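You operate a simulated robot arm through the tools that you are given. There is no shell and no other tool.

You are at the controls of a simulated robot arm. One attempt, no reset.

## Task
Mask the glass tile with the shape on the job card.
Fine: Wipe the dust off with the pad first, roll the card down in the fixture, then lift it back to its place. Put the tools back. What is to be rubbed or washed off counts as gone when no trace of it is left.

It is judged by the outcome, as a careful person would: the job done as asked, and still so three seconds after it is handed in. It fails if anything else is knocked over, pushed out of place, dropped, spilled or broken.

## Robot
A 7-joint arm with a two-finger parallel gripper, fixed in place. Base frame: the origin is at the foot of the arm, x ahead of it, y to its left, z up; the work surface is at about z = 0.86. Lengths are in m, angles in degrees, forces in N, time in s.
With the tool pointing down near the work surface it reaches from about 0.1 to 0.64 m from the base axis. Its first joint turns from -66.0 to 66.0 degrees. Payload 1.57 kg.
The tool frame sits at the grasp point between the pads (the TCP): z along the fingers, y along the line on which they close. The tips reach 0.03 m beyond it. Largest opening 0.08 m; finger width 0.017, thickness 0.012; the body of the gripper, 0.04 by 0.082 m, starts 0.08 m behind the TCP.
Orientation is that of the tool frame in the base frame, as [roll, pitch, yaw] about the fixed x, y, z axes, in that order (R = Rz(yaw) Ry(pitch) Rx(roll)). With the fingers straight down and closing along the base's y, the tool's x points along the base's -x, its y along +y and its z along -z.

## Interface
- The arm moves only by the tool move_arm. Its argument "series" is text: rows parted by semicolons, each of 7 numbers parted by spaces: the shift along the tool's x, y, z in units of 50 mm (1.0 is 50 mm), then the turn, a rotation vector about the tool's x, y, z in units of 8 degrees (1.0 is 8 degrees), then the opening, from 0 (shut) to 1 (fully open). In form: x y z ax ay az fingers; .... A call has 1 to 20 rows; each row shifts and turns the commanded pose from where the row before left it, along the tool's axes as they then stand. A call with a number of a shift or a turn outside -1 to 1 is refused whole. Each row takes 0.2 s and may step no farther than 0.05 m and 8.6 degrees from the row before; otherwise, or with a gripper value out of range, the whole call is refused. Where a pose cannot be reached the arm comes as near as it can. A force on the tool above 50 N (or 10 N above the force at the start of the call, whichever is more), or a blocked arm, ends the call early, and 0.2 s more pass. Each finger travels about 0.072 m/s and halts on what it meets, pressing with about 33 N; the grip force reading is that of the motor and also rises with nothing between the fingers. The clock runs only during rows and for 0.2 s after the last one: add rows that do not move to give the fingers time. It gives the time, the measured TCP pose, the force on the tool (base axes), the opening and the grip force at its end, in the units of the frame above (readings bear some noise), with the torque about the TCP (base axes, N m) and any sound that the robot's microphone picked up.
- Cameras (640 x 400 px; columns grow to the right, rows downward): "scene" is fixed at [0.0572, 0.4343, 1.4211]; the picture's right is [-0.75, -0.66, 0.00], its down [-0.39, 0.44, -0.81] and it looks along [0.54, -0.61, -0.59] (base axes); focal length 313 px, centre (320, 200). "wrist" rides on the gripper at [0.072, -0.007, -0.122] in the tool frame; the picture's right is [0.09, 1.00, 0.00], its down [-0.84, 0.08, -0.54] and it looks along [-0.54, 0.05, 0.84] (tool axes); focal length 238 px, centre (320, 200). There is no depth. A picture from a camera that has moved, and an enlarged one, comes with that camera's place and axes in the base frame and with its lens.
- grab_frame(camera): a new picture of that camera. The clock stands still meanwhile.
- enlarge(camera, box): a new picture of the part [left, top, right, bottom] of that camera's present view, enlarged. The clock stands still meanwhile.
- close_job(): hands the job in; it is judged then, once.

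Places have to be worked out from the pictures, the camera data and where the tool is seen. Open the gripper and draw the arm clear of the work before you hand the job in, unless the task says otherwise.

The tools are called as a command line: name --argument value ..., lists and objects as JSON in quotes. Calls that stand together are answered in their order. move_arm: Moves the arm, as the interface text tells. Its arguments: {"type":"object","properties":{"series":{"type":"string"}},"required":["series"]} The other tools are called the same way: grab_frame (camera) takes a picture; enlarge (camera, box) takes an enlarged picture of a part of a camera's view; close_job () hands the job in.

At the start:

```text
clock: 0.0
position: [0.3862, 0.0319, 1.1882]
tcp_rot: [-180.0, 0.1, -180.0]
contact_force: [-0.6, 0.2, 0.0]
torque: [-0.03, 0.02, -0.02]
width: 0.08
grasp_force: 0.1
```

scene: 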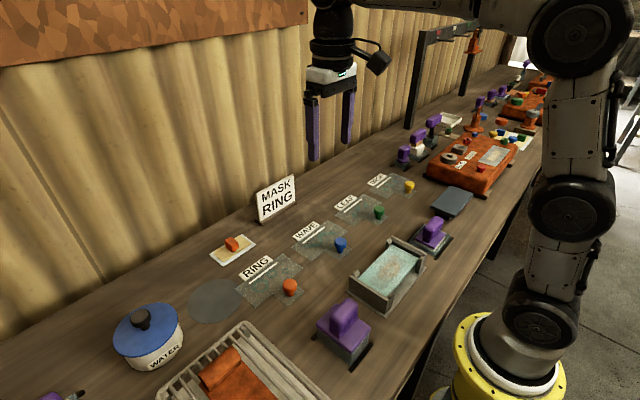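
wrist: 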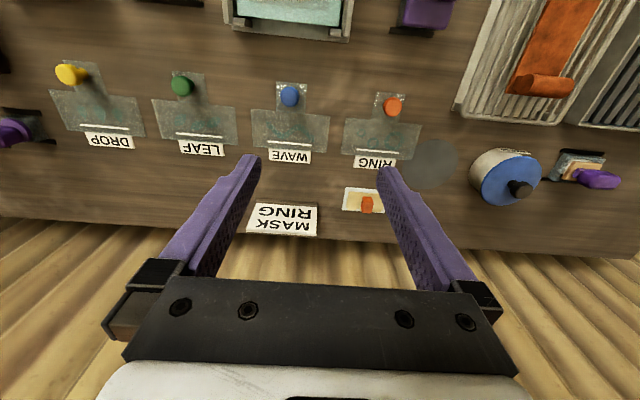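

The job card reads "MASK RING". I'll look closer at the parts of the scene before moving anything.

enlarge --camera "scene" --box '[200, 160, 440, 310]'

enlarge --camera "scene" --box '[280, 220, 460, 380]'

enlarge --camera "scene" --box '[0, 260, 320, 400]'

enlarge --camera "scene" --box '[380, 40, 580, 220]'

enlarge --camera "wrist" --box '[320, 60, 640, 230]'

enlarge --camera "wrist" --box '[0, 0, 320, 240]'

```text
2.67 times, centred on (320, 235) of scene
camera zoom: at [0.0572, 0.4343, 1.4211], right [-0.75, -0.66, 0.0], down [-0.39, 0.44, -0.81], along [0.54, -0.61, -0.59], focal length 836 px, centre (320, 107)
```

zoom: 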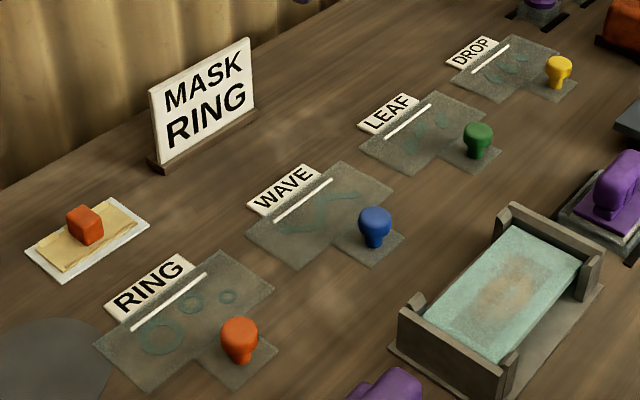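

```text
2.50 times, centred on (370, 300) of scene
camera zoom: at [0.0572, 0.4343, 1.4211], right [-0.75, -0.66, 0.0], down [-0.39, 0.44, -0.81], along [0.54, -0.61, -0.59], focal length 784 px, centre (195, -50)
```

zoom: 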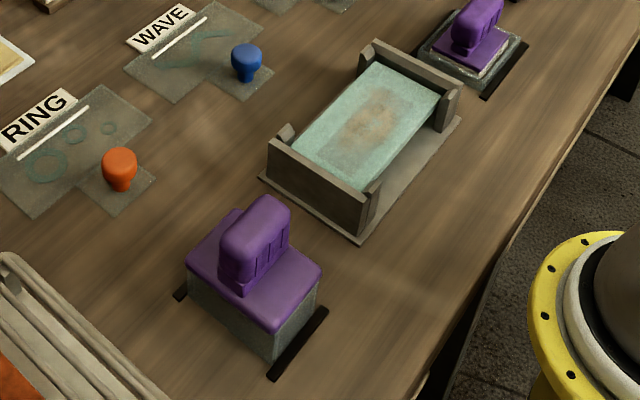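

```text
2.00 times, centred on (160, 330) of scene
camera zoom: at [0.0572, 0.4343, 1.4211], right [-0.75, -0.66, 0.0], down [-0.39, 0.44, -0.81], along [0.54, -0.61, -0.59], focal length 627 px, centre (640, -60)
```

zoom: 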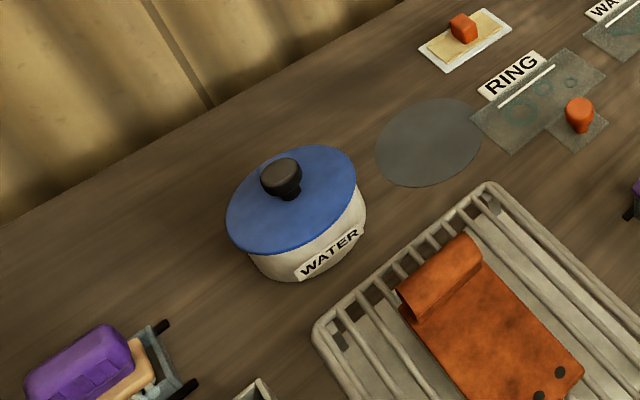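

```text
2.22 times, centred on (480, 130) of scene
camera zoom: at [0.0572, 0.4343, 1.4211], right [-0.75, -0.66, 0.0], down [-0.39, 0.44, -0.81], along [0.54, -0.61, -0.59], focal length 696 px, centre (-36, 356)
```

zoom: 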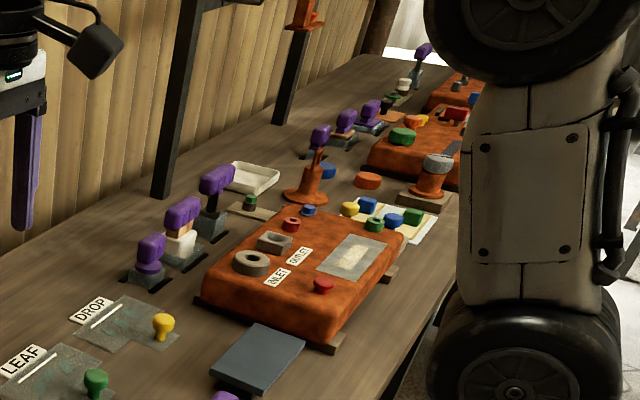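

```text
2.00 times, centred on (480, 145) of wrist
camera zoom: at [0.3153, 0.0253, 1.3102], right [-0.09, 1.0, 0.0], down [0.84, 0.08, 0.54], along [0.54, 0.05, -0.84], focal length 477 px, centre (0, 310)
```

zoom: 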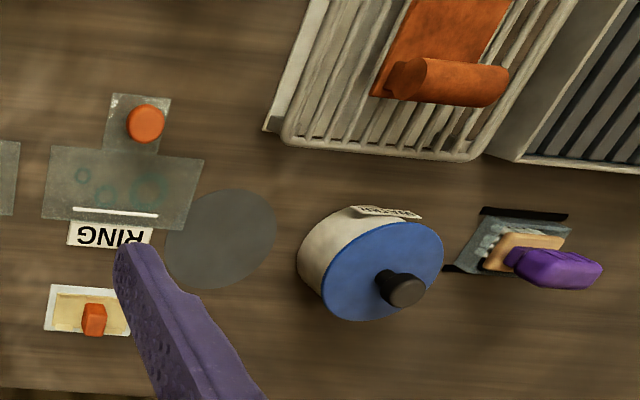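

```text
1.67 times, centred on (160, 120) of wrist
camera zoom: at [0.3153, 0.0253, 1.3102], right [-0.09, 1.0, 0.0], down [0.84, 0.08, 0.54], along [0.54, 0.05, -0.84], focal length 397 px, centre (587, 333)
```

zoom: 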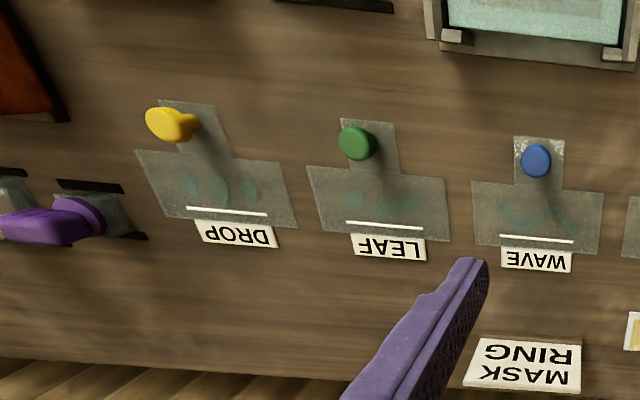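

The tile sits in the fixture near (0.25, -0.01), with dust in its middle. I'll move above it for a closer look from the wrist camera.

move_arm --series "0.7 -0.2 0 0 0 0 1;0.7 -0.2 0.3 0 0 0 1;0.7 -0.2 0.4 0 0 0 1;0.6 -0.2 0.4 0 0 0 1;0 0 0 0 0 0 1"

grab_frame --camera "wrist"

grab_frame --camera "scene"

```text
clock: 1.2
position: [0.2498, -0.0073, 1.1326]
tcp_rot: [-180.0, -0.1, 180.0]
contact_force: [-0.2, -0.2, -0.3]
torque: [0.04, 0.0, -0.02]
width: 0.0802
grasp_force: 0.0
```

```text
taken
camera wrist: at [0.1785, -0.0141, 1.2555], right [-0.09, 1.0, 0.0], down [0.84, 0.08, 0.54], along [0.54, 0.05, -0.84], focal length 238 px, centre (320, 200)
```

wrist: 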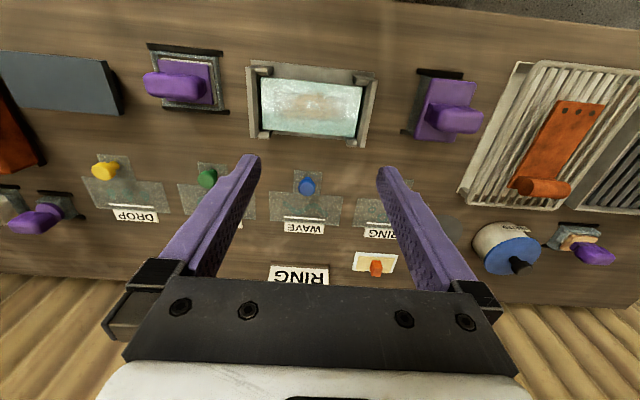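

```text
taken
```

scene: 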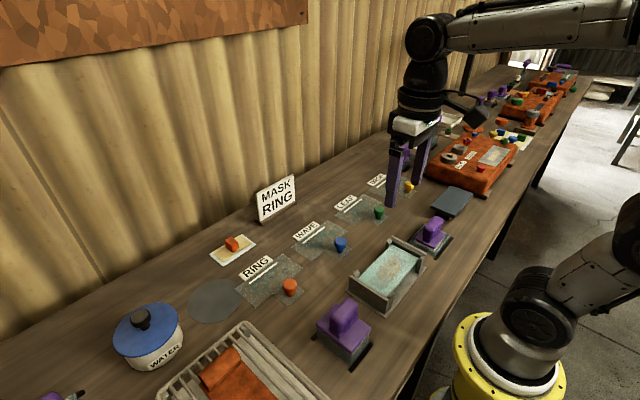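

enlarge --camera "wrist" --box '[230, 40, 390, 160]'

enlarge --camera "wrist" --box '[380, 50, 500, 150]'

enlarge --camera "wrist" --box '[120, 30, 240, 130]'

enlarge --camera "scene" --box '[400, 200, 480, 270]'

enlarge --camera "scene" --box '[300, 290, 400, 380]'

enlarge --camera "scene" --box '[330, 225, 440, 325]'

enlarge --camera "scene" --box '[200, 220, 320, 310]'

```text
3.33 times, centred on (310, 100) of wrist
camera zoom: at [0.1785, -0.0141, 1.2555], right [-0.09, 1.0, 0.0], down [0.84, 0.08, 0.54], along [0.54, 0.05, -0.84], focal length 794 px, centre (353, 533)
```

zoom: 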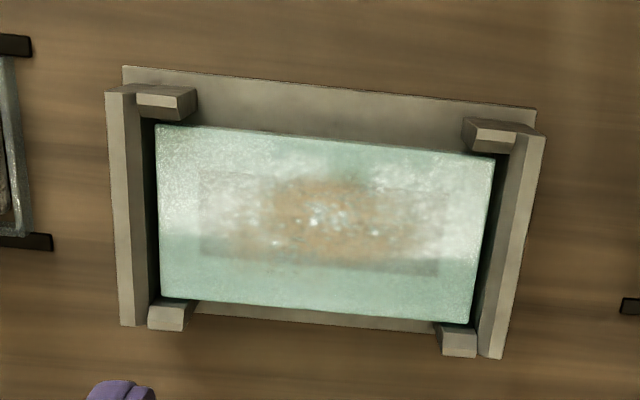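

```text
4.00 times, centred on (440, 100) of wrist
camera zoom: at [0.1785, -0.0141, 1.2555], right [-0.09, 1.0, 0.0], down [0.84, 0.08, 0.54], along [0.54, 0.05, -0.84], focal length 953 px, centre (-160, 600)
```

zoom: 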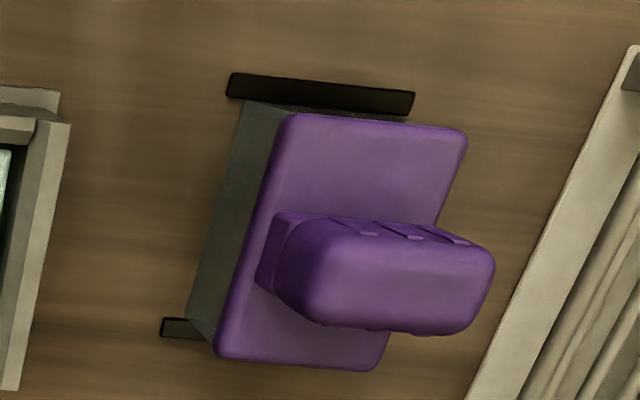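

```text
4.00 times, centred on (180, 80) of wrist
camera zoom: at [0.1785, -0.0141, 1.2555], right [-0.09, 1.0, 0.0], down [0.84, 0.08, 0.54], along [0.54, 0.05, -0.84], focal length 953 px, centre (880, 680)
```

zoom: 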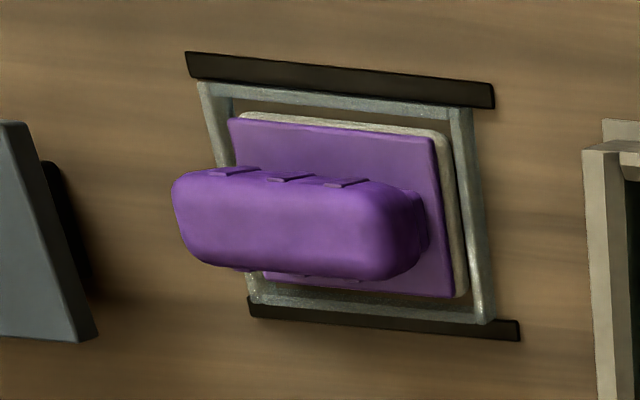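

```text
5.71 times, centred on (440, 235) of scene
camera zoom: at [0.0572, 0.4343, 1.4211], right [-0.75, -0.66, 0.0], down [-0.39, 0.44, -0.81], along [0.54, -0.61, -0.59], focal length 1791 px, centre (-366, 0)
```

zoom: 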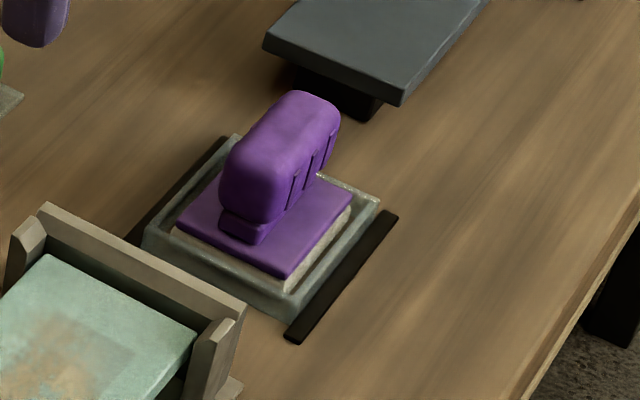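

```text
4.44 times, centred on (350, 335) of scene
camera zoom: at [0.0572, 0.4343, 1.4211], right [-0.75, -0.66, 0.0], down [-0.39, 0.44, -0.81], along [0.54, -0.61, -0.59], focal length 1393 px, centre (187, -400)
```

zoom: 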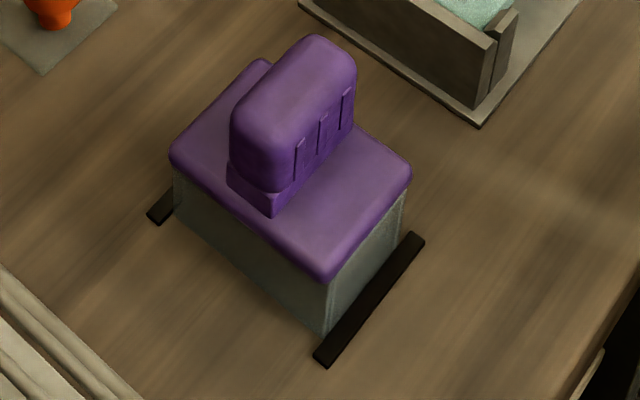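

```text
4.00 times, centred on (385, 275) of scene
camera zoom: at [0.0572, 0.4343, 1.4211], right [-0.75, -0.66, 0.0], down [-0.39, 0.44, -0.81], along [0.54, -0.61, -0.59], focal length 1254 px, centre (60, -100)
```

zoom: 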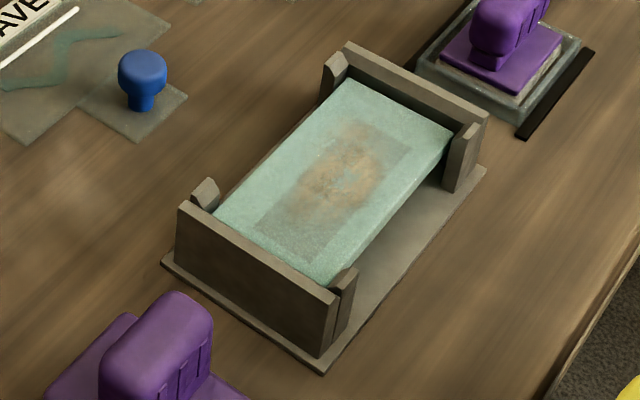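

```text
4.44 times, centred on (260, 265) of scene
camera zoom: at [0.0572, 0.4343, 1.4211], right [-0.75, -0.66, 0.0], down [-0.39, 0.44, -0.81], along [0.54, -0.61, -0.59], focal length 1393 px, centre (587, -89)
```

zoom: 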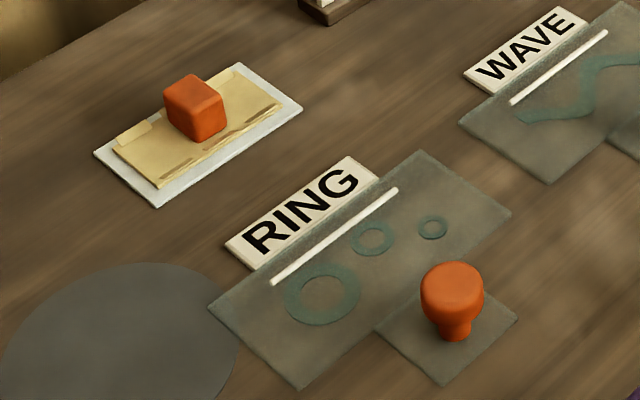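

I see the tile with brown dust, a tool with a pale pad on the right (B) and a boxed tool on the left (A). I'll go lower and look at each more closely.

move_arm --series "0.5 -0.5 0.6 0 0 0 1;0.5 -0.9 0.6 0 0 0 1;0 -0.9 0.6 0 0 0 1;0 -0.9 0.6 0 0 0 1;0 0 0 0 0 0 1"

grab_frame --camera "wrist"

enlarge --camera "wrist" --box '[220, 40, 420, 165]'

```text
refused: row 2 steps farther than a row can; nothing moved
```

```text
taken
camera wrist: at [0.1785, -0.0141, 1.2555], right [-0.09, 1.0, 0.0], down [0.84, 0.08, 0.54], along [0.54, 0.05, -0.84], focal length 238 px, centre (320, 200)
```

wrist: 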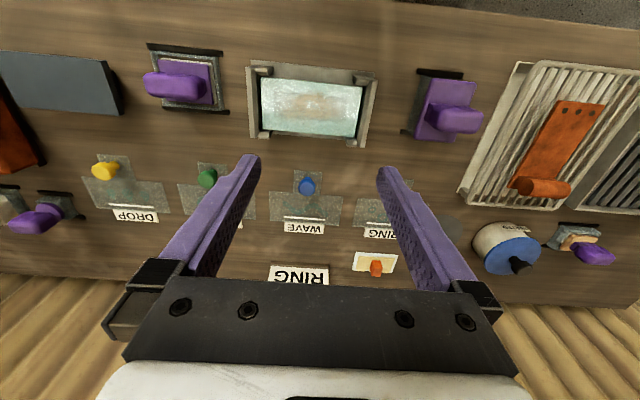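

```text
3.20 times, centred on (320, 102) of wrist
camera zoom: at [0.1785, -0.0141, 1.2555], right [-0.09, 1.0, 0.0], down [0.84, 0.08, 0.54], along [0.54, 0.05, -0.84], focal length 763 px, centre (320, 512)
```

zoom: 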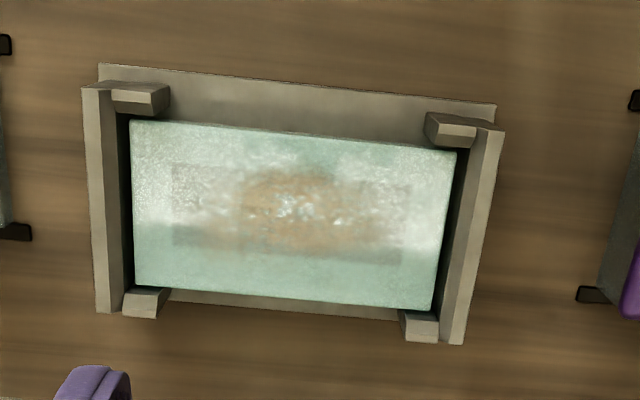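

The step was too long, so I'll repeat it with shorter rows, heading towards tool B.

move_arm --series "0.2 -0.7 0.4 0 0 0 1;0.2 -0.8 0.4 0 0 0 1;0.2 -0.8 0.4 0 0 0 1;0.2 -0.8 0.5 0 0 0 1;0.2 -0.7 0.5 0 0 0 1;0 0 0 0 0 0 1"

grab_frame --camera "wrist"

enlarge --camera "wrist" --box '[220, 20, 420, 165]'

grab_frame --camera "scene"

```text
clock: 2.6
position: [0.2031, -0.1968, 1.0238]
tcp_rot: [-180.0, -0.1, 179.9]
contact_force: [0.5, -1.0, -0.1]
torque: [0.02, 0.02, -0.02]
width: 0.08
grasp_force: 0.1
```

```text
taken
camera wrist: at [0.1317, -0.2044, 1.1459], right [-0.09, 1.0, 0.0], down [0.84, 0.08, 0.54], along [0.54, 0.05, -0.84], focal length 238 px, centre (320, 200)
```

wrist: 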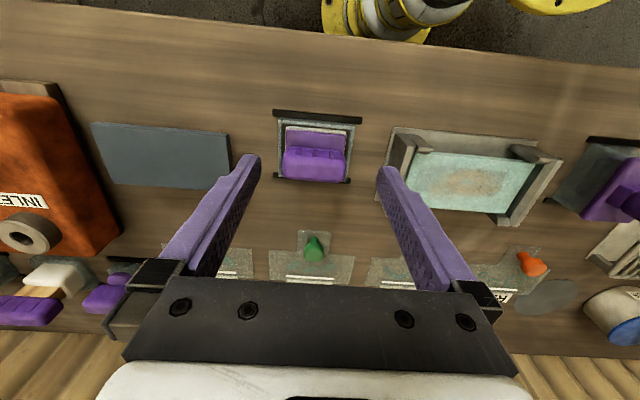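

```text
2.76 times, centred on (320, 92) of wrist
camera zoom: at [0.1317, -0.2044, 1.1459], right [-0.09, 1.0, 0.0], down [0.84, 0.08, 0.54], along [0.54, 0.05, -0.84], focal length 658 px, centre (320, 497)
```

zoom: 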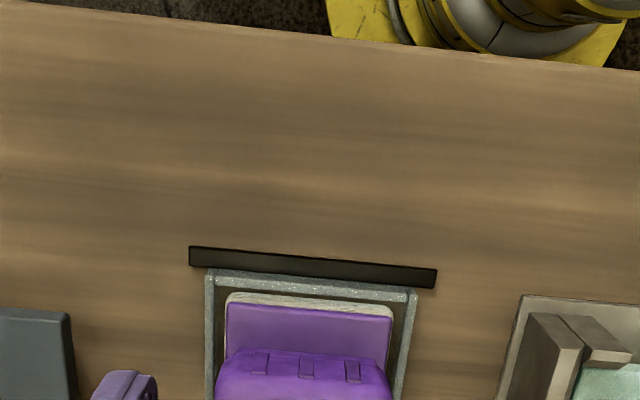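

```text
taken
```

scene: 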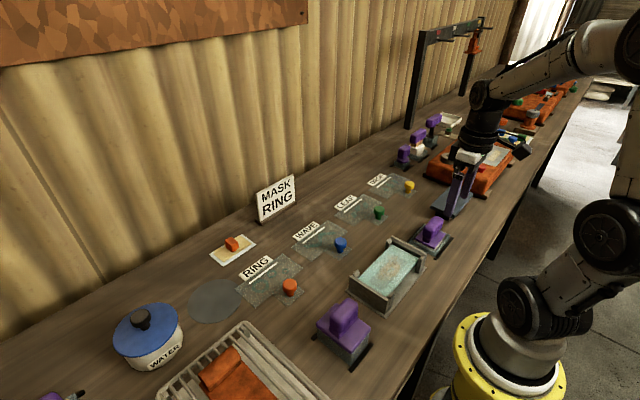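

Tool B has a pale flat pad and a handle bar running along y, near (0.235, -0.202). I'll turn the gripper 90° so the fingers close along x, and centre it above the handle.

move_arm --series "0 0 0 0 0 -1 1;0 0 0 0 0 -1 1;0 0 0 0 0 -1 1;0 0 0 0 0 -1 1;0 0 0 0 0 -1 1;0 0 0 0 0 -1 1;0 0 0 0 0 -1 1;0 0 0 0 0 -1 1;0 0 0 0 0 -1 1;0 0 0 0 0 -1 1;0 0 0 0 0 -1 1;0 0 0 0 0 -0.25 1;0 0 0 0 0 0 1"

grab_frame --camera "wrist"

grab_frame --camera "scene"

```text
clock: 5.4
position: [0.2012, -0.1979, 1.0225]
tcp_rot: [180.0, 0.0, -89.9]
contact_force: [-0.7, 0.0, -0.7]
torque: [-0.01, -0.02, 0.03]
width: 0.0802
grasp_force: 0.0
```

```text
taken
camera wrist: at [0.2087, -0.2693, 1.1449], right [-1.0, -0.09, 0.0], down [-0.08, 0.84, 0.54], along [-0.05, 0.54, -0.84], focal length 238 px, centre (320, 200)
```

wrist: 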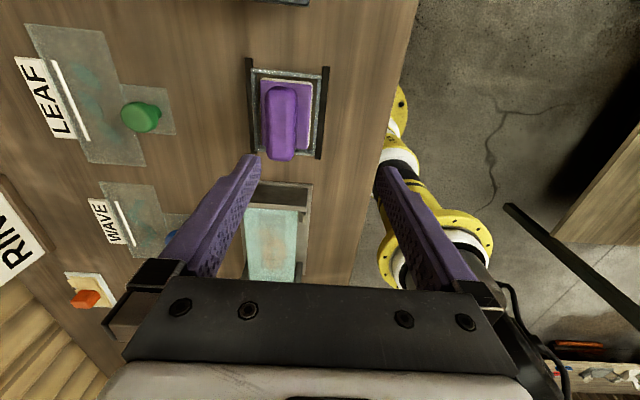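

```text
taken
```

scene: 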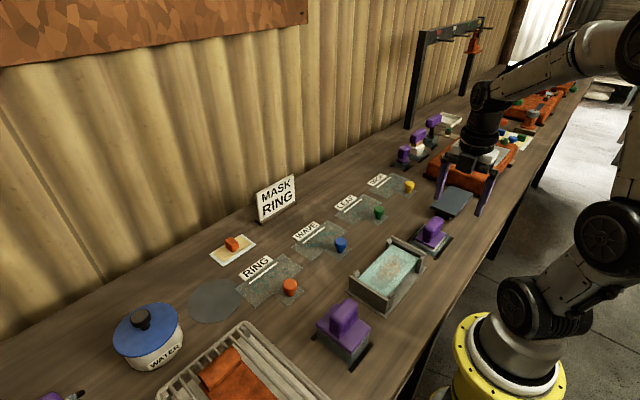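

The handle is at about (0.237, -0.206). I'll centre over it and go partway down to check.

move_arm --series "0.16 -0.7 0 0 0 0 1;0 0 0.5 0 0 0 1;0 0 0.4 0 0 0 1;0 0 0 0 0 0 1"

enlarge --camera "wrist" --box '[200, 20, 440, 280]'

enlarge --camera "scene" --box '[380, 150, 510, 270]'

```text
clock: 6.4
position: [0.2354, -0.2033, 0.9774]
tcp_rot: [-179.9, 0.0, -90.0]
contact_force: [-0.1, 0.1, -0.8]
torque: [0.0, -0.01, 0.02]
width: 0.0802
grasp_force: 0.0
```

```text
1.54 times, centred on (320, 150) of wrist
camera zoom: at [0.2424, -0.276, 1.0996], right [-1.0, -0.09, 0.0], down [-0.08, 0.84, 0.54], along [-0.05, 0.54, -0.84], focal length 367 px, centre (320, 277)
```

zoom: 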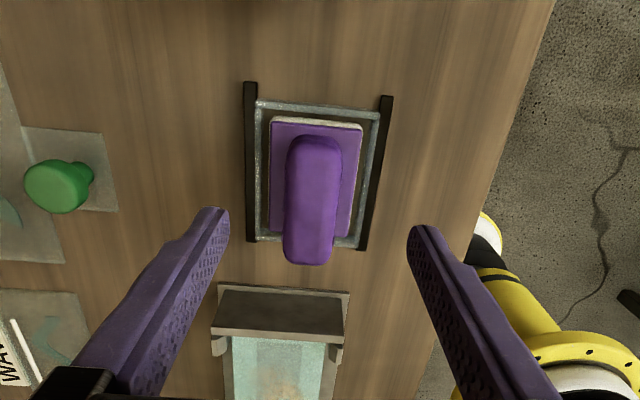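

```text
3.33 times, centred on (445, 210) of scene
camera zoom: at [0.0572, 0.4343, 1.4211], right [-0.75, -0.66, 0.0], down [-0.39, 0.44, -0.81], along [0.54, -0.61, -0.59], focal length 1045 px, centre (-97, 167)
```

zoom: 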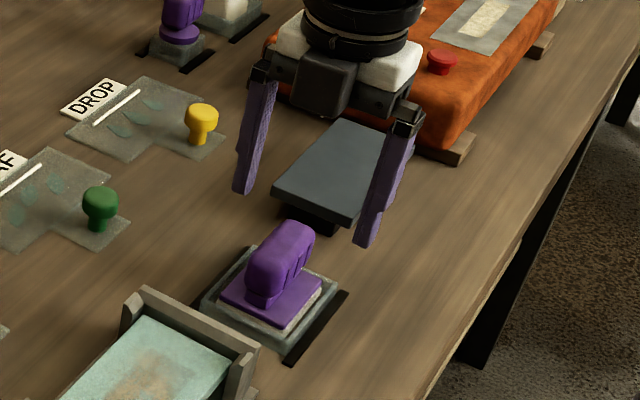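

Handle centre refined to about (0.240, -0.203), top near z 0.93. I'll shift slightly, descend to z≈0.925 and grip.

move_arm --series "0 -0.1 0.35 0 0 0 1;0 0 0.35 0 0 0 1;0 0 0.3 0 0 0 1;0 0 0 0 0 0 1"

enlarge --camera "scene" --box '[380, 180, 490, 280]'

enlarge --camera "wrist" --box '[200, 20, 440, 280]'

```text
clock: 7.4
position: [0.2408, -0.2052, 0.9275]
tcp_rot: [180.0, -0.1, -89.9]
contact_force: [0.2, 0.2, -0.5]
torque: [0.04, -0.02, 0.0]
width: 0.0801
grasp_force: 0.0
```

```text
4.00 times, centred on (435, 230) of scene
camera zoom: at [0.0572, 0.4343, 1.4211], right [-0.75, -0.66, 0.0], down [-0.39, 0.44, -0.81], along [0.54, -0.61, -0.59], focal length 1254 px, centre (-140, 80)
```

zoom: 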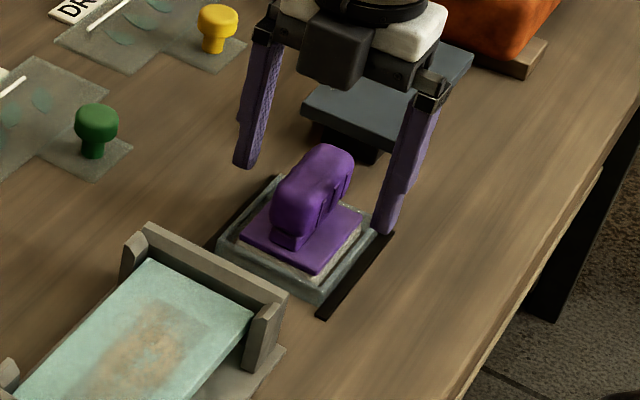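

```text
1.54 times, centred on (320, 150) of wrist
camera zoom: at [0.2483, -0.2773, 1.0506], right [-1.0, -0.09, 0.0], down [-0.08, 0.84, 0.54], along [-0.05, 0.54, -0.84], focal length 367 px, centre (320, 277)
```

zoom: 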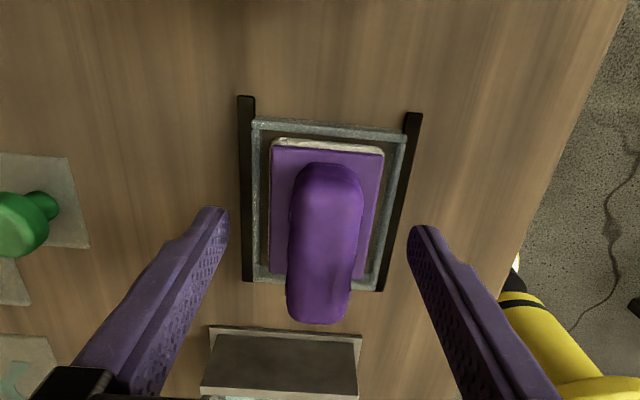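

The fingers straddle the handle well. I'll go 6 mm lower and close.

move_arm --series "0 0 0.12 0 0 0 1;0 0 0 0 0 0 0;0 0 0 0 0 0 0;0 0 0 0 0 0 0;0 0 0 0 0 0 0;0 0 0 0 0 0 0"

enlarge --camera "scene" --box '[380, 180, 490, 280]'

```text
clock: 8.8
position: [0.2408, -0.205, 0.9227]
tcp_rot: [-180.0, 0.0, -90.1]
contact_force: [-1.0, 0.0, -0.2]
torque: [-0.03, 0.0, 0.01]
width: 0.0272
grasp_force: 32.9
```

```text
4.00 times, centred on (435, 230) of scene
camera zoom: at [0.0572, 0.4343, 1.4211], right [-0.75, -0.66, 0.0], down [-0.39, 0.44, -0.81], along [0.54, -0.61, -0.59], focal length 1254 px, centre (-140, 80)
```

zoom: 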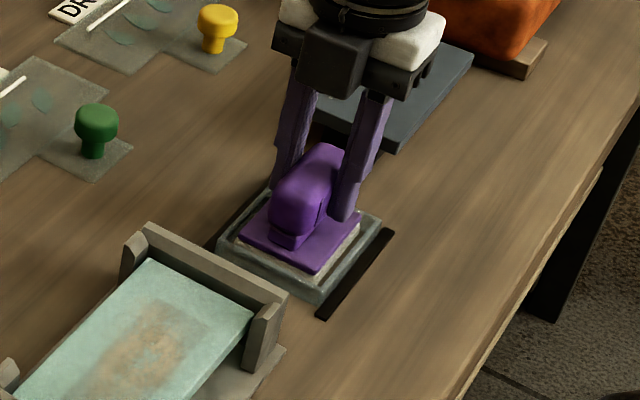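

The handle is gripped (27 mm) at home pose (0.241, -0.205, 0.922). I'll lift it straight up and look at the underside.

move_arm --series "0 0 -0.2 0 0 0 0;0 0 -0.4 0 0 0 0;0 0 -0.8 0 0 0 0;0 0 -0.8 0 0 0 0;0 0 -0.8 0 0 0 0;0 0 0 0 0 0 0"

enlarge --camera "scene" --box '[370, 100, 510, 260]'

grab_frame --camera "wrist"

```text
clock: 10.2
position: [0.2425, -0.2056, 1.0716]
tcp_rot: [179.9, 0.0, -89.9]
contact_force: [0.0, 0.5, 0.5]
torque: [0.0, 0.01, 0.02]
width: 0.0001
grasp_force: 21.1
```

```text
2.50 times, centred on (440, 180) of scene
camera zoom: at [0.0572, 0.4343, 1.4211], right [-0.75, -0.66, 0.0], down [-0.39, 0.44, -0.81], along [0.54, -0.61, -0.59], focal length 784 px, centre (20, 250)
```

zoom: 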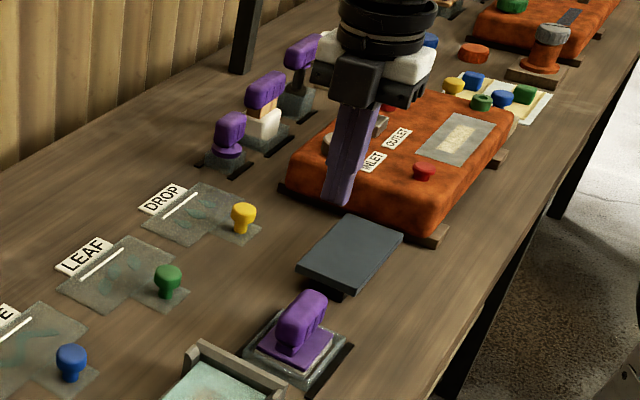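

```text
taken
camera wrist: at [0.2498, -0.2782, 1.1939], right [-1.0, -0.09, 0.0], down [-0.08, 0.84, 0.54], along [-0.05, 0.54, -0.84], focal length 238 px, centre (320, 200)
```

wrist: 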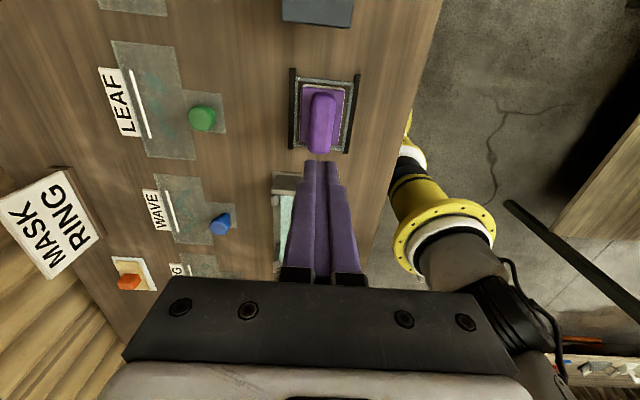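

The handle slipped out and the tool stayed in its tray. I'll regrip deeper and lift slowly while watching the opening.

move_arm --series "0 0 0 0 0 0 1;0 0 0 0 0 0 1;0 0 0.7 0 0 0 1;0 0 0.8 0 0 0 1;0 0 0.8 0 0 0 1;0 0 0.5 0 0 0 1;0 0 0 0 0 0 1"

enlarge --camera "wrist" --box '[200, 20, 440, 280]'

enlarge --camera "scene" --box '[380, 180, 490, 280]'

```text
clock: 11.8
position: [0.2421, -0.2073, 0.9319]
tcp_rot: [179.9, 0.1, -90.0]
contact_force: [-0.4, 0.5, 0.1]
torque: [0.02, -0.01, 0.01]
width: 0.0798
grasp_force: 0.1
```

```text
1.54 times, centred on (320, 150) of wrist
camera zoom: at [0.2494, -0.2796, 1.0537], right [-1.0, -0.09, 0.0], down [-0.08, 0.84, 0.54], along [-0.05, 0.54, -0.84], focal length 367 px, centre (320, 277)
```

zoom: 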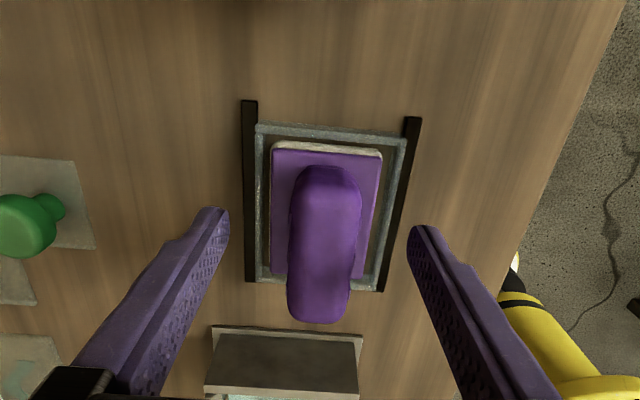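

```text
4.00 times, centred on (435, 230) of scene
camera zoom: at [0.0572, 0.4343, 1.4211], right [-0.75, -0.66, 0.0], down [-0.39, 0.44, -0.81], along [0.54, -0.61, -0.59], focal length 1254 px, centre (-140, 80)
```

zoom: 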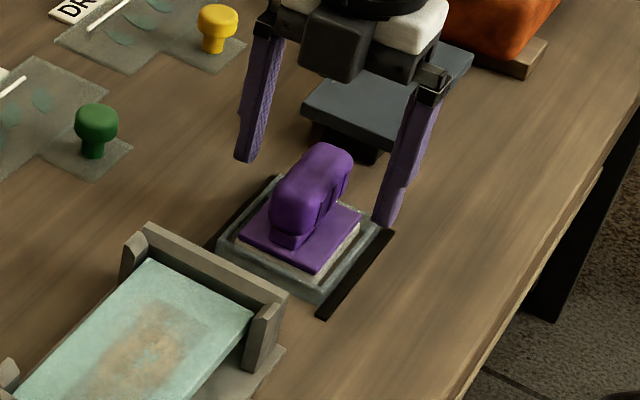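

I'll go deeper, to TCP z≈0.914, then grip and lift only a few millimetres to read the force.

move_arm --series "0 0 0.2 0 0 0 1;0 0 0.16 0 0 0 1;0 0 0 0 0 0 0;0 0 0 0 0 0 0;0 0 0 0 0 0 0;0 0 0 0 0 0 0;0 0 0 0 0 0 0"

enlarge --camera "scene" --box '[380, 180, 490, 280]'

move_arm --series "0 0 -0.1 0 0 0 0;0 0 -0.1 0 0 0 0"

enlarge --camera "scene" --box '[380, 180, 490, 280]'

```text
clock: 13.4
position: [0.2431, -0.2066, 0.9128]
tcp_rot: [179.9, -0.1, -90.0]
contact_force: [0.6, -0.1, -1.2]
torque: [0.0, -0.04, -0.01]
width: 0.0276
grasp_force: 33.0
```

```text
4.00 times, centred on (435, 230) of scene
camera zoom: at [0.0572, 0.4343, 1.4211], right [-0.75, -0.66, 0.0], down [-0.39, 0.44, -0.81], along [0.54, -0.61, -0.59], focal length 1254 px, centre (-140, 80)
```

zoom: 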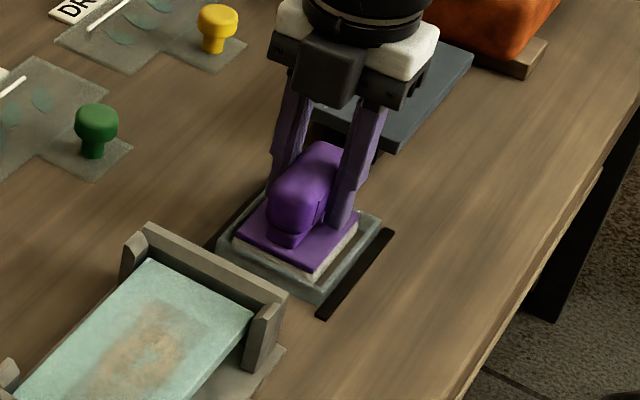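

```text
clock: 14.0
position: [0.2422, -0.2041, 0.9224]
tcp_rot: [180.0, 0.0, -89.9]
contact_force: [0.0, 0.0, -2.1]
torque: [-0.01, -0.01, 0.01]
width: 0.0275
grasp_force: 33.1
```

```text
4.00 times, centred on (435, 230) of scene
camera zoom: at [0.0572, 0.4343, 1.4211], right [-0.75, -0.66, 0.0], down [-0.39, 0.44, -0.81], along [0.54, -0.61, -0.59], focal length 1254 px, centre (-140, 80)
```

zoom: 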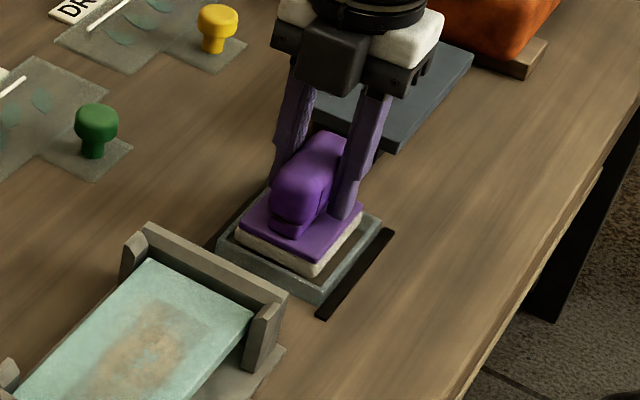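

Now it comes up with the tool held, and the load is about 2 N. I'll keep lifting gently.

move_arm --series "0 0 -0.2 0 0 0 0;0 0 -0.3 0 0 0 0;0 0 -0.4 0 0 0 0;0 0 -0.4 0 0 0 0;0 0 -0.4 0 0 0 0;0 0 -0.3 0 0 0 0;0 0 -0.2 0 0 0 0;0 0 0 0 0 0 0"

enlarge --camera "scene" --box '[370, 130, 510, 270]'

grab_frame --camera "wrist"

```text
clock: 15.8
position: [0.2417, -0.2052, 1.0329]
tcp_rot: [180.0, 0.0, -90.1]
contact_force: [0.7, 0.0, 0.0]
torque: [0.0, 0.04, 0.0]
width: 0.0276
grasp_force: 32.7
```

```text
2.86 times, centred on (440, 200) of scene
camera zoom: at [0.0572, 0.4343, 1.4211], right [-0.75, -0.66, 0.0], down [-0.39, 0.44, -0.81], along [0.54, -0.61, -0.59], focal length 896 px, centre (-23, 200)
```

zoom: 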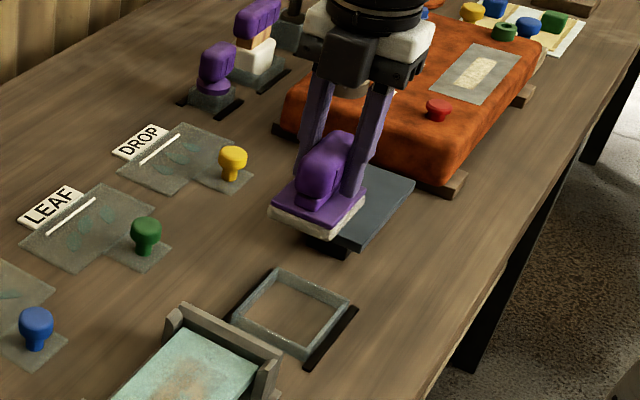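

```text
taken
camera wrist: at [0.2498, -0.2777, 1.155], right [-1.0, -0.09, 0.0], down [-0.08, 0.84, 0.54], along [-0.05, 0.54, -0.84], focal length 238 px, centre (320, 200)
```

wrist: 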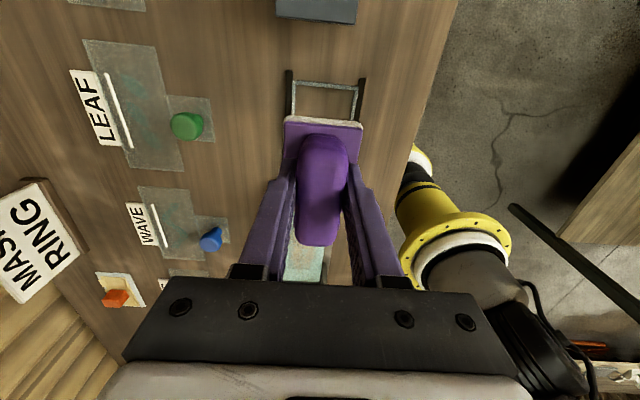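

This is the felt pad. The tile centre is at about (0.2575, -0.0215) and the pad bottom is about 0.05 below the TCP, so I'll carry the pad over the tile and check alignment from above.

move_arm --series "-0.3 -0.1 0 0 0 0 0;-0.6 -0.1 0 0 0 0 0;-0.7 -0.1 0 0 0 0 0;-0.7 0 0 0 0 0 0;-0.7 0 0 0 0 0 0;-0.4 0 0 0 0 0 0;-0.15 0 0 0 0 0 0;0 0 0 0 0 0 0"

grab_frame --camera "wrist"

enlarge --camera "scene" --box '[320, 160, 460, 320]'

```text
clock: 17.6
position: [0.2552, -0.0285, 1.0352]
tcp_rot: [-180.0, -0.1, -90.0]
contact_force: [-0.3, -0.6, -0.7]
torque: [-0.06, -0.02, -0.01]
width: 0.0276
grasp_force: 32.8
```

```text
taken
camera wrist: at [0.2623, -0.1001, 1.1567], right [-1.0, -0.09, 0.0], down [-0.08, 0.84, 0.54], along [-0.05, 0.54, -0.84], focal length 238 px, centre (320, 200)
```

wrist: 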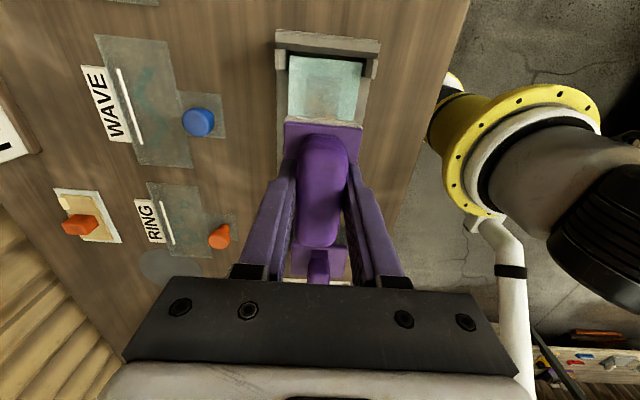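

```text
2.50 times, centred on (390, 240) of scene
camera zoom: at [0.0572, 0.4343, 1.4211], right [-0.75, -0.66, 0.0], down [-0.39, 0.44, -0.81], along [0.54, -0.61, -0.59], focal length 784 px, centre (145, 100)
```

zoom: 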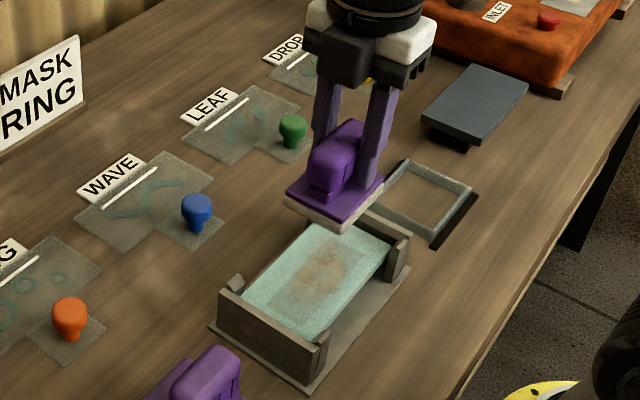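

Alignment in x looks right. I'll lower to just above the tile and check clearance against the posts.

move_arm --series "0 0 0.5 0 0 0 0;0 0 0.5 0 0 0 0;0 0 0.4 0 0 0 0;0 0 0.3 0 0 0 0;0 0 0 0 0 0 0"

enlarge --camera "wrist" --box '[200, 0, 440, 280]'

enlarge --camera "scene" --box '[330, 200, 450, 320]'

```text
clock: 18.9
position: [0.2588, -0.0268, 0.9515]
tcp_rot: [-179.8, 0.0, -90.0]
contact_force: [-5.2, 1.1, 8.4]
torque: [-0.01, 0.1, -0.01]
width: 0.0279
grasp_force: 33.0
stopped in row 5: the force on the tool passed its limit at 51 N (the readings are from after the stop); the commanded pose is now the measured one
```

```text
1.43 times, centred on (320, 140) of wrist
camera zoom: at [0.2637, -0.1001, 1.0738], right [-1.0, -0.09, 0.0], down [-0.08, 0.84, 0.54], along [-0.05, 0.54, -0.84], focal length 340 px, centre (320, 286)
```

zoom: 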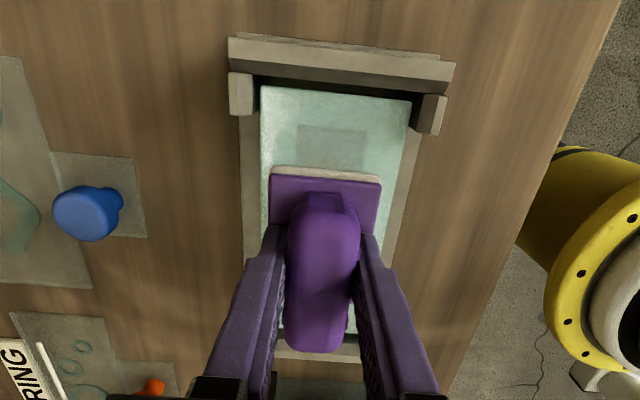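

```text
3.33 times, centred on (390, 260) of scene
camera zoom: at [0.057, 0.4343, 1.4211], right [-0.75, -0.66, 0.0], down [-0.39, 0.44, -0.81], along [0.54, -0.61, -0.59], focal length 1045 px, centre (87, 0)
```

zoom: 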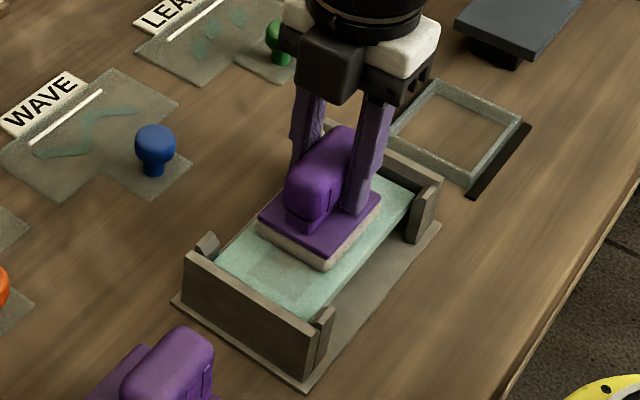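

The pad is on the tile (contact at TCP z≈0.951), pressing about 8 N. I'll wipe back and forth along y by ±22 mm.

move_arm --series "-0.22 0.04 0 0 0 0 0;-0.22 0 0 0 0 0 0;0.22 0 0 0 0 0 0;0.22 0 0 0 0 0 0;0.22 0 0 0 0 0 0;0.22 0 0 0 0 0 0;-0.22 0 0 0 0 0 0;-0.22 0 0 0 0 0 0;-0.22 0 0 0 0 0 0;-0.22 0 0 0 0 0 0;0.22 0 0 0 0 0 0;0.22 0 0 0 0 0 0;0.22 0 0 0 0 0 0;0.22 0 0 0 0 0 0"

enlarge --camera "scene" --box '[330, 200, 450, 320]'

enlarge --camera "wrist" --box '[200, 0, 440, 280]'

```text
clock: 21.9
position: [0.2542, -0.0494, 0.951]
tcp_rot: [-179.8, 0.0, -90.0]
contact_force: [-0.6, 11.7, 12.4]
torque: [0.24, -0.01, -0.01]
width: 0.0272
grasp_force: 33.3
```

```text
3.33 times, centred on (390, 260) of scene
camera zoom: at [0.0571, 0.4346, 1.421], right [-0.75, -0.66, 0.0], down [-0.39, 0.44, -0.81], along [0.54, -0.61, -0.59], focal length 1045 px, centre (87, 0)
```

zoom: 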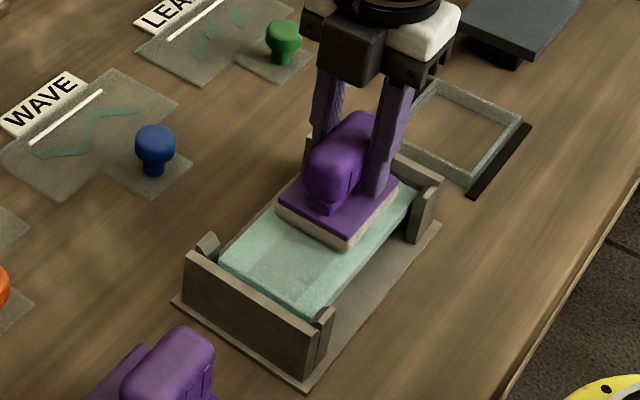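

```text
1.43 times, centred on (320, 140) of wrist
camera zoom: at [0.2622, -0.1215, 1.0736], right [-1.0, -0.09, 0.0], down [-0.08, 0.84, 0.54], along [-0.05, 0.54, -0.84], focal length 340 px, centre (320, 286)
```

zoom: 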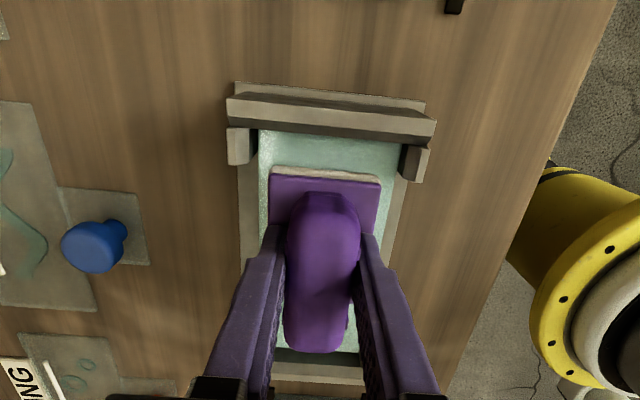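

Dust is going but a faint grey patch remains. I'll make more strokes with small x offsets.

move_arm --series "-0.22 -0.05 0 0 0 0 0;-0.22 -0.03 0 0 0 0 0;-0.22 0 0 0 0 0 0;-0.22 0 0 0 0 0 0;-0.1 0 0 0 0 0 0;0.22 0 0 0 0 0 0;0.22 0 0 0 0 0 0;0.22 0 0 0 0 0 0;0.22 0 0 0 0 0 0;0.1 0.08 0 0 0 0 0;-0.22 0.04 0 0 0 0 0;-0.22 0 0 0 0 0 0;-0.22 0 0 0 0 0 0;-0.22 0 0 0 0 0 0;-0.1 0 0 0 0 0 0;0.22 0 0 0 0 0 0;0.22 0 0 0 0 0 0;0.22 -0.04 0 0 0 0 0;0.22 0 0 0 0 0 0"

enlarge --camera "scene" --box '[330, 200, 450, 320]'

```text
clock: 25.9
position: [0.2555, -0.0444, 0.9511]
tcp_rot: [-179.9, 0.0, -90.0]
contact_force: [0.8, 5.9, 6.9]
torque: [0.26, -0.05, 0.02]
width: 0.0273
grasp_force: 32.6
```

```text
3.33 times, centred on (390, 260) of scene
camera zoom: at [0.0572, 0.4344, 1.421], right [-0.75, -0.66, 0.0], down [-0.39, 0.44, -0.81], along [0.54, -0.61, -0.59], focal length 1045 px, centre (87, 0)
```

zoom: 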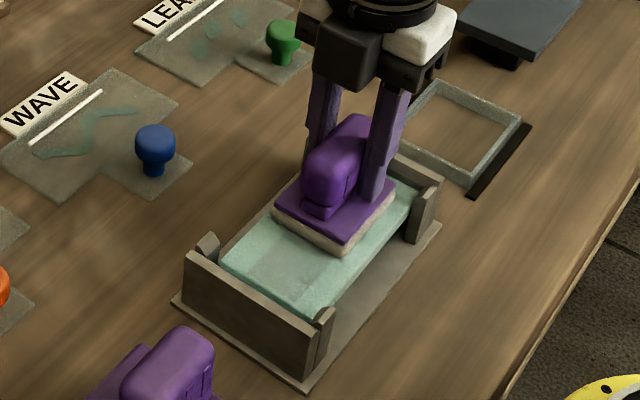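

I'll lift the pad off and draw it aside to see what is left on the tile.

move_arm --series "0 0 -0.2 0 0 0 0;0 0 -0.4 0 0 0 0;0 0 -0.4 0 0 0 0;0.4 0 -0.3 0 0 0 0;0.7 0 0 0 0 0 0;0.7 0 0 0 0 0 0;0.5 0 0 0 0 0 0;0 0 0 0 0 0 0"

enlarge --camera "scene" --box '[330, 215, 450, 315]'

grab_frame --camera "wrist"

```text
clock: 27.7
position: [0.2545, -0.1608, 1.017]
tcp_rot: [-179.7, 0.0, -90.0]
contact_force: [-0.2, 0.6, -1.6]
torque: [-0.01, 0.05, 0.0]
width: 0.0277
grasp_force: 34.0
```

```text
4.00 times, centred on (390, 265) of scene
camera zoom: at [0.0572, 0.4343, 1.4211], right [-0.75, -0.66, 0.0], down [-0.39, 0.44, -0.81], along [0.54, -0.61, -0.59], focal length 1254 px, centre (40, -60)
```

zoom: 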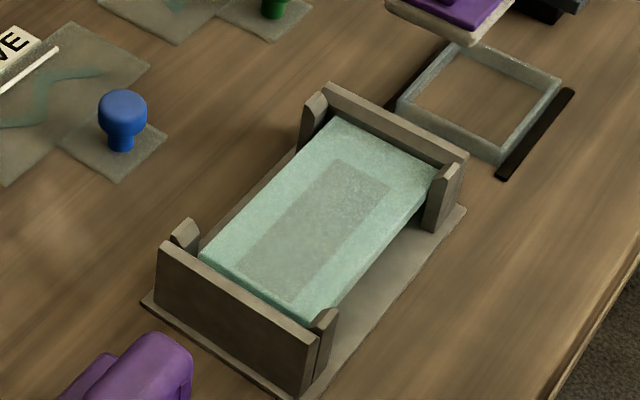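

```text
taken
camera wrist: at [0.2619, -0.2333, 1.1394], right [-1.0, -0.09, 0.0], down [-0.08, 0.84, 0.54], along [-0.05, 0.54, -0.84], focal length 238 px, centre (320, 200)
```

wrist: 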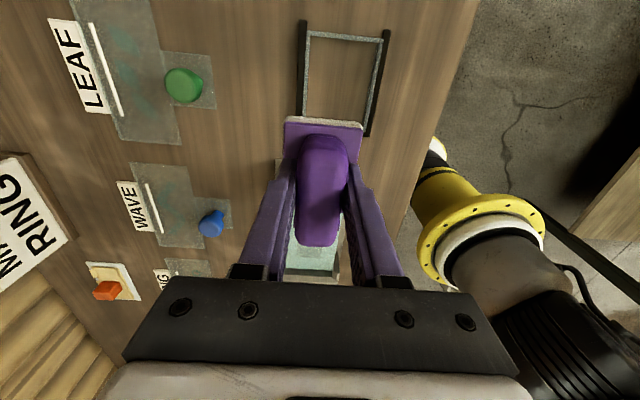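

The brown dust is gone, but a uniform grey rectangle remains. I'll zoom in to judge whether it is residue or a frosted field in the glass.

enlarge --camera "scene" --box '[360, 240, 420, 290]'

move_arm --series "0.5 0 0 0 0 0 0;0.7 0 0 0 0 0 0;0.7 0 -0.3 0 0 0 0;0.5 0 -0.3 0 0 0 0;0 0 0 0 0 0 0"

grab_frame --camera "wrist"

```text
8.00 times, centred on (390, 265) of scene
camera zoom: at [0.0572, 0.4343, 1.4211], right [-0.75, -0.66, 0.0], down [-0.39, 0.44, -0.81], along [0.54, -0.61, -0.59], focal length 2508 px, centre (-240, -320)
```

zoom: 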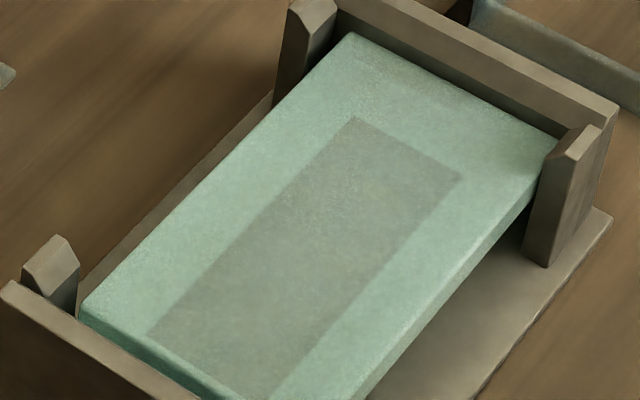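

```text
clock: 28.9
position: [0.256, -0.2794, 1.0471]
tcp_rot: [-179.7, 0.0, -90.0]
contact_force: [0.3, -0.1, -0.6]
torque: [0.0, -0.01, -0.03]
width: 0.0275
grasp_force: 33.0
```

```text
taken
camera wrist: at [0.2621, -0.3532, 1.1691], right [-1.0, -0.09, 0.0], down [-0.08, 0.84, 0.54], along [-0.05, 0.54, -0.84], focal length 238 px, centre (320, 200)
```

wrist: 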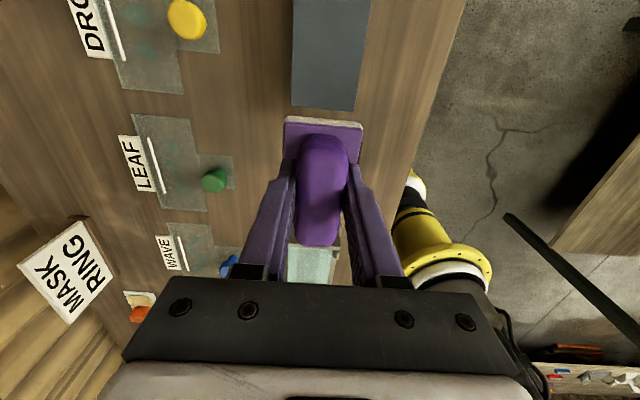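

The rectangle is uniform and sharp-edged, so it is probably a field in the glass. To be sure no faint film is left, I'll wipe once more and compare.

move_arm --series "-0.5 0 0 0 0 0 0;-0.8 0 0 0 0 0 0;-0.8 0 0 0 0 0 0;-0.8 0 0 0 0 0 0;-0.8 0 0.3 0 0 0 0;-0.8 0 0.3 0 0 0 0;-0.5 0 0.3 0 0 0 0;0 0 0.4 0 0 0 0;0 0 0.3 0 0 0 0;0 0 0.2 0 0 0 0;0 0 0 0 0 0 0"

```text
clock: 31.3
position: [0.2534, -0.029, 0.9556]
tcp_rot: [-179.8, -0.1, -90.0]
contact_force: [-0.2, 0.1, -1.6]
torque: [0.01, 0.01, -0.01]
width: 0.0276
grasp_force: 32.9
```

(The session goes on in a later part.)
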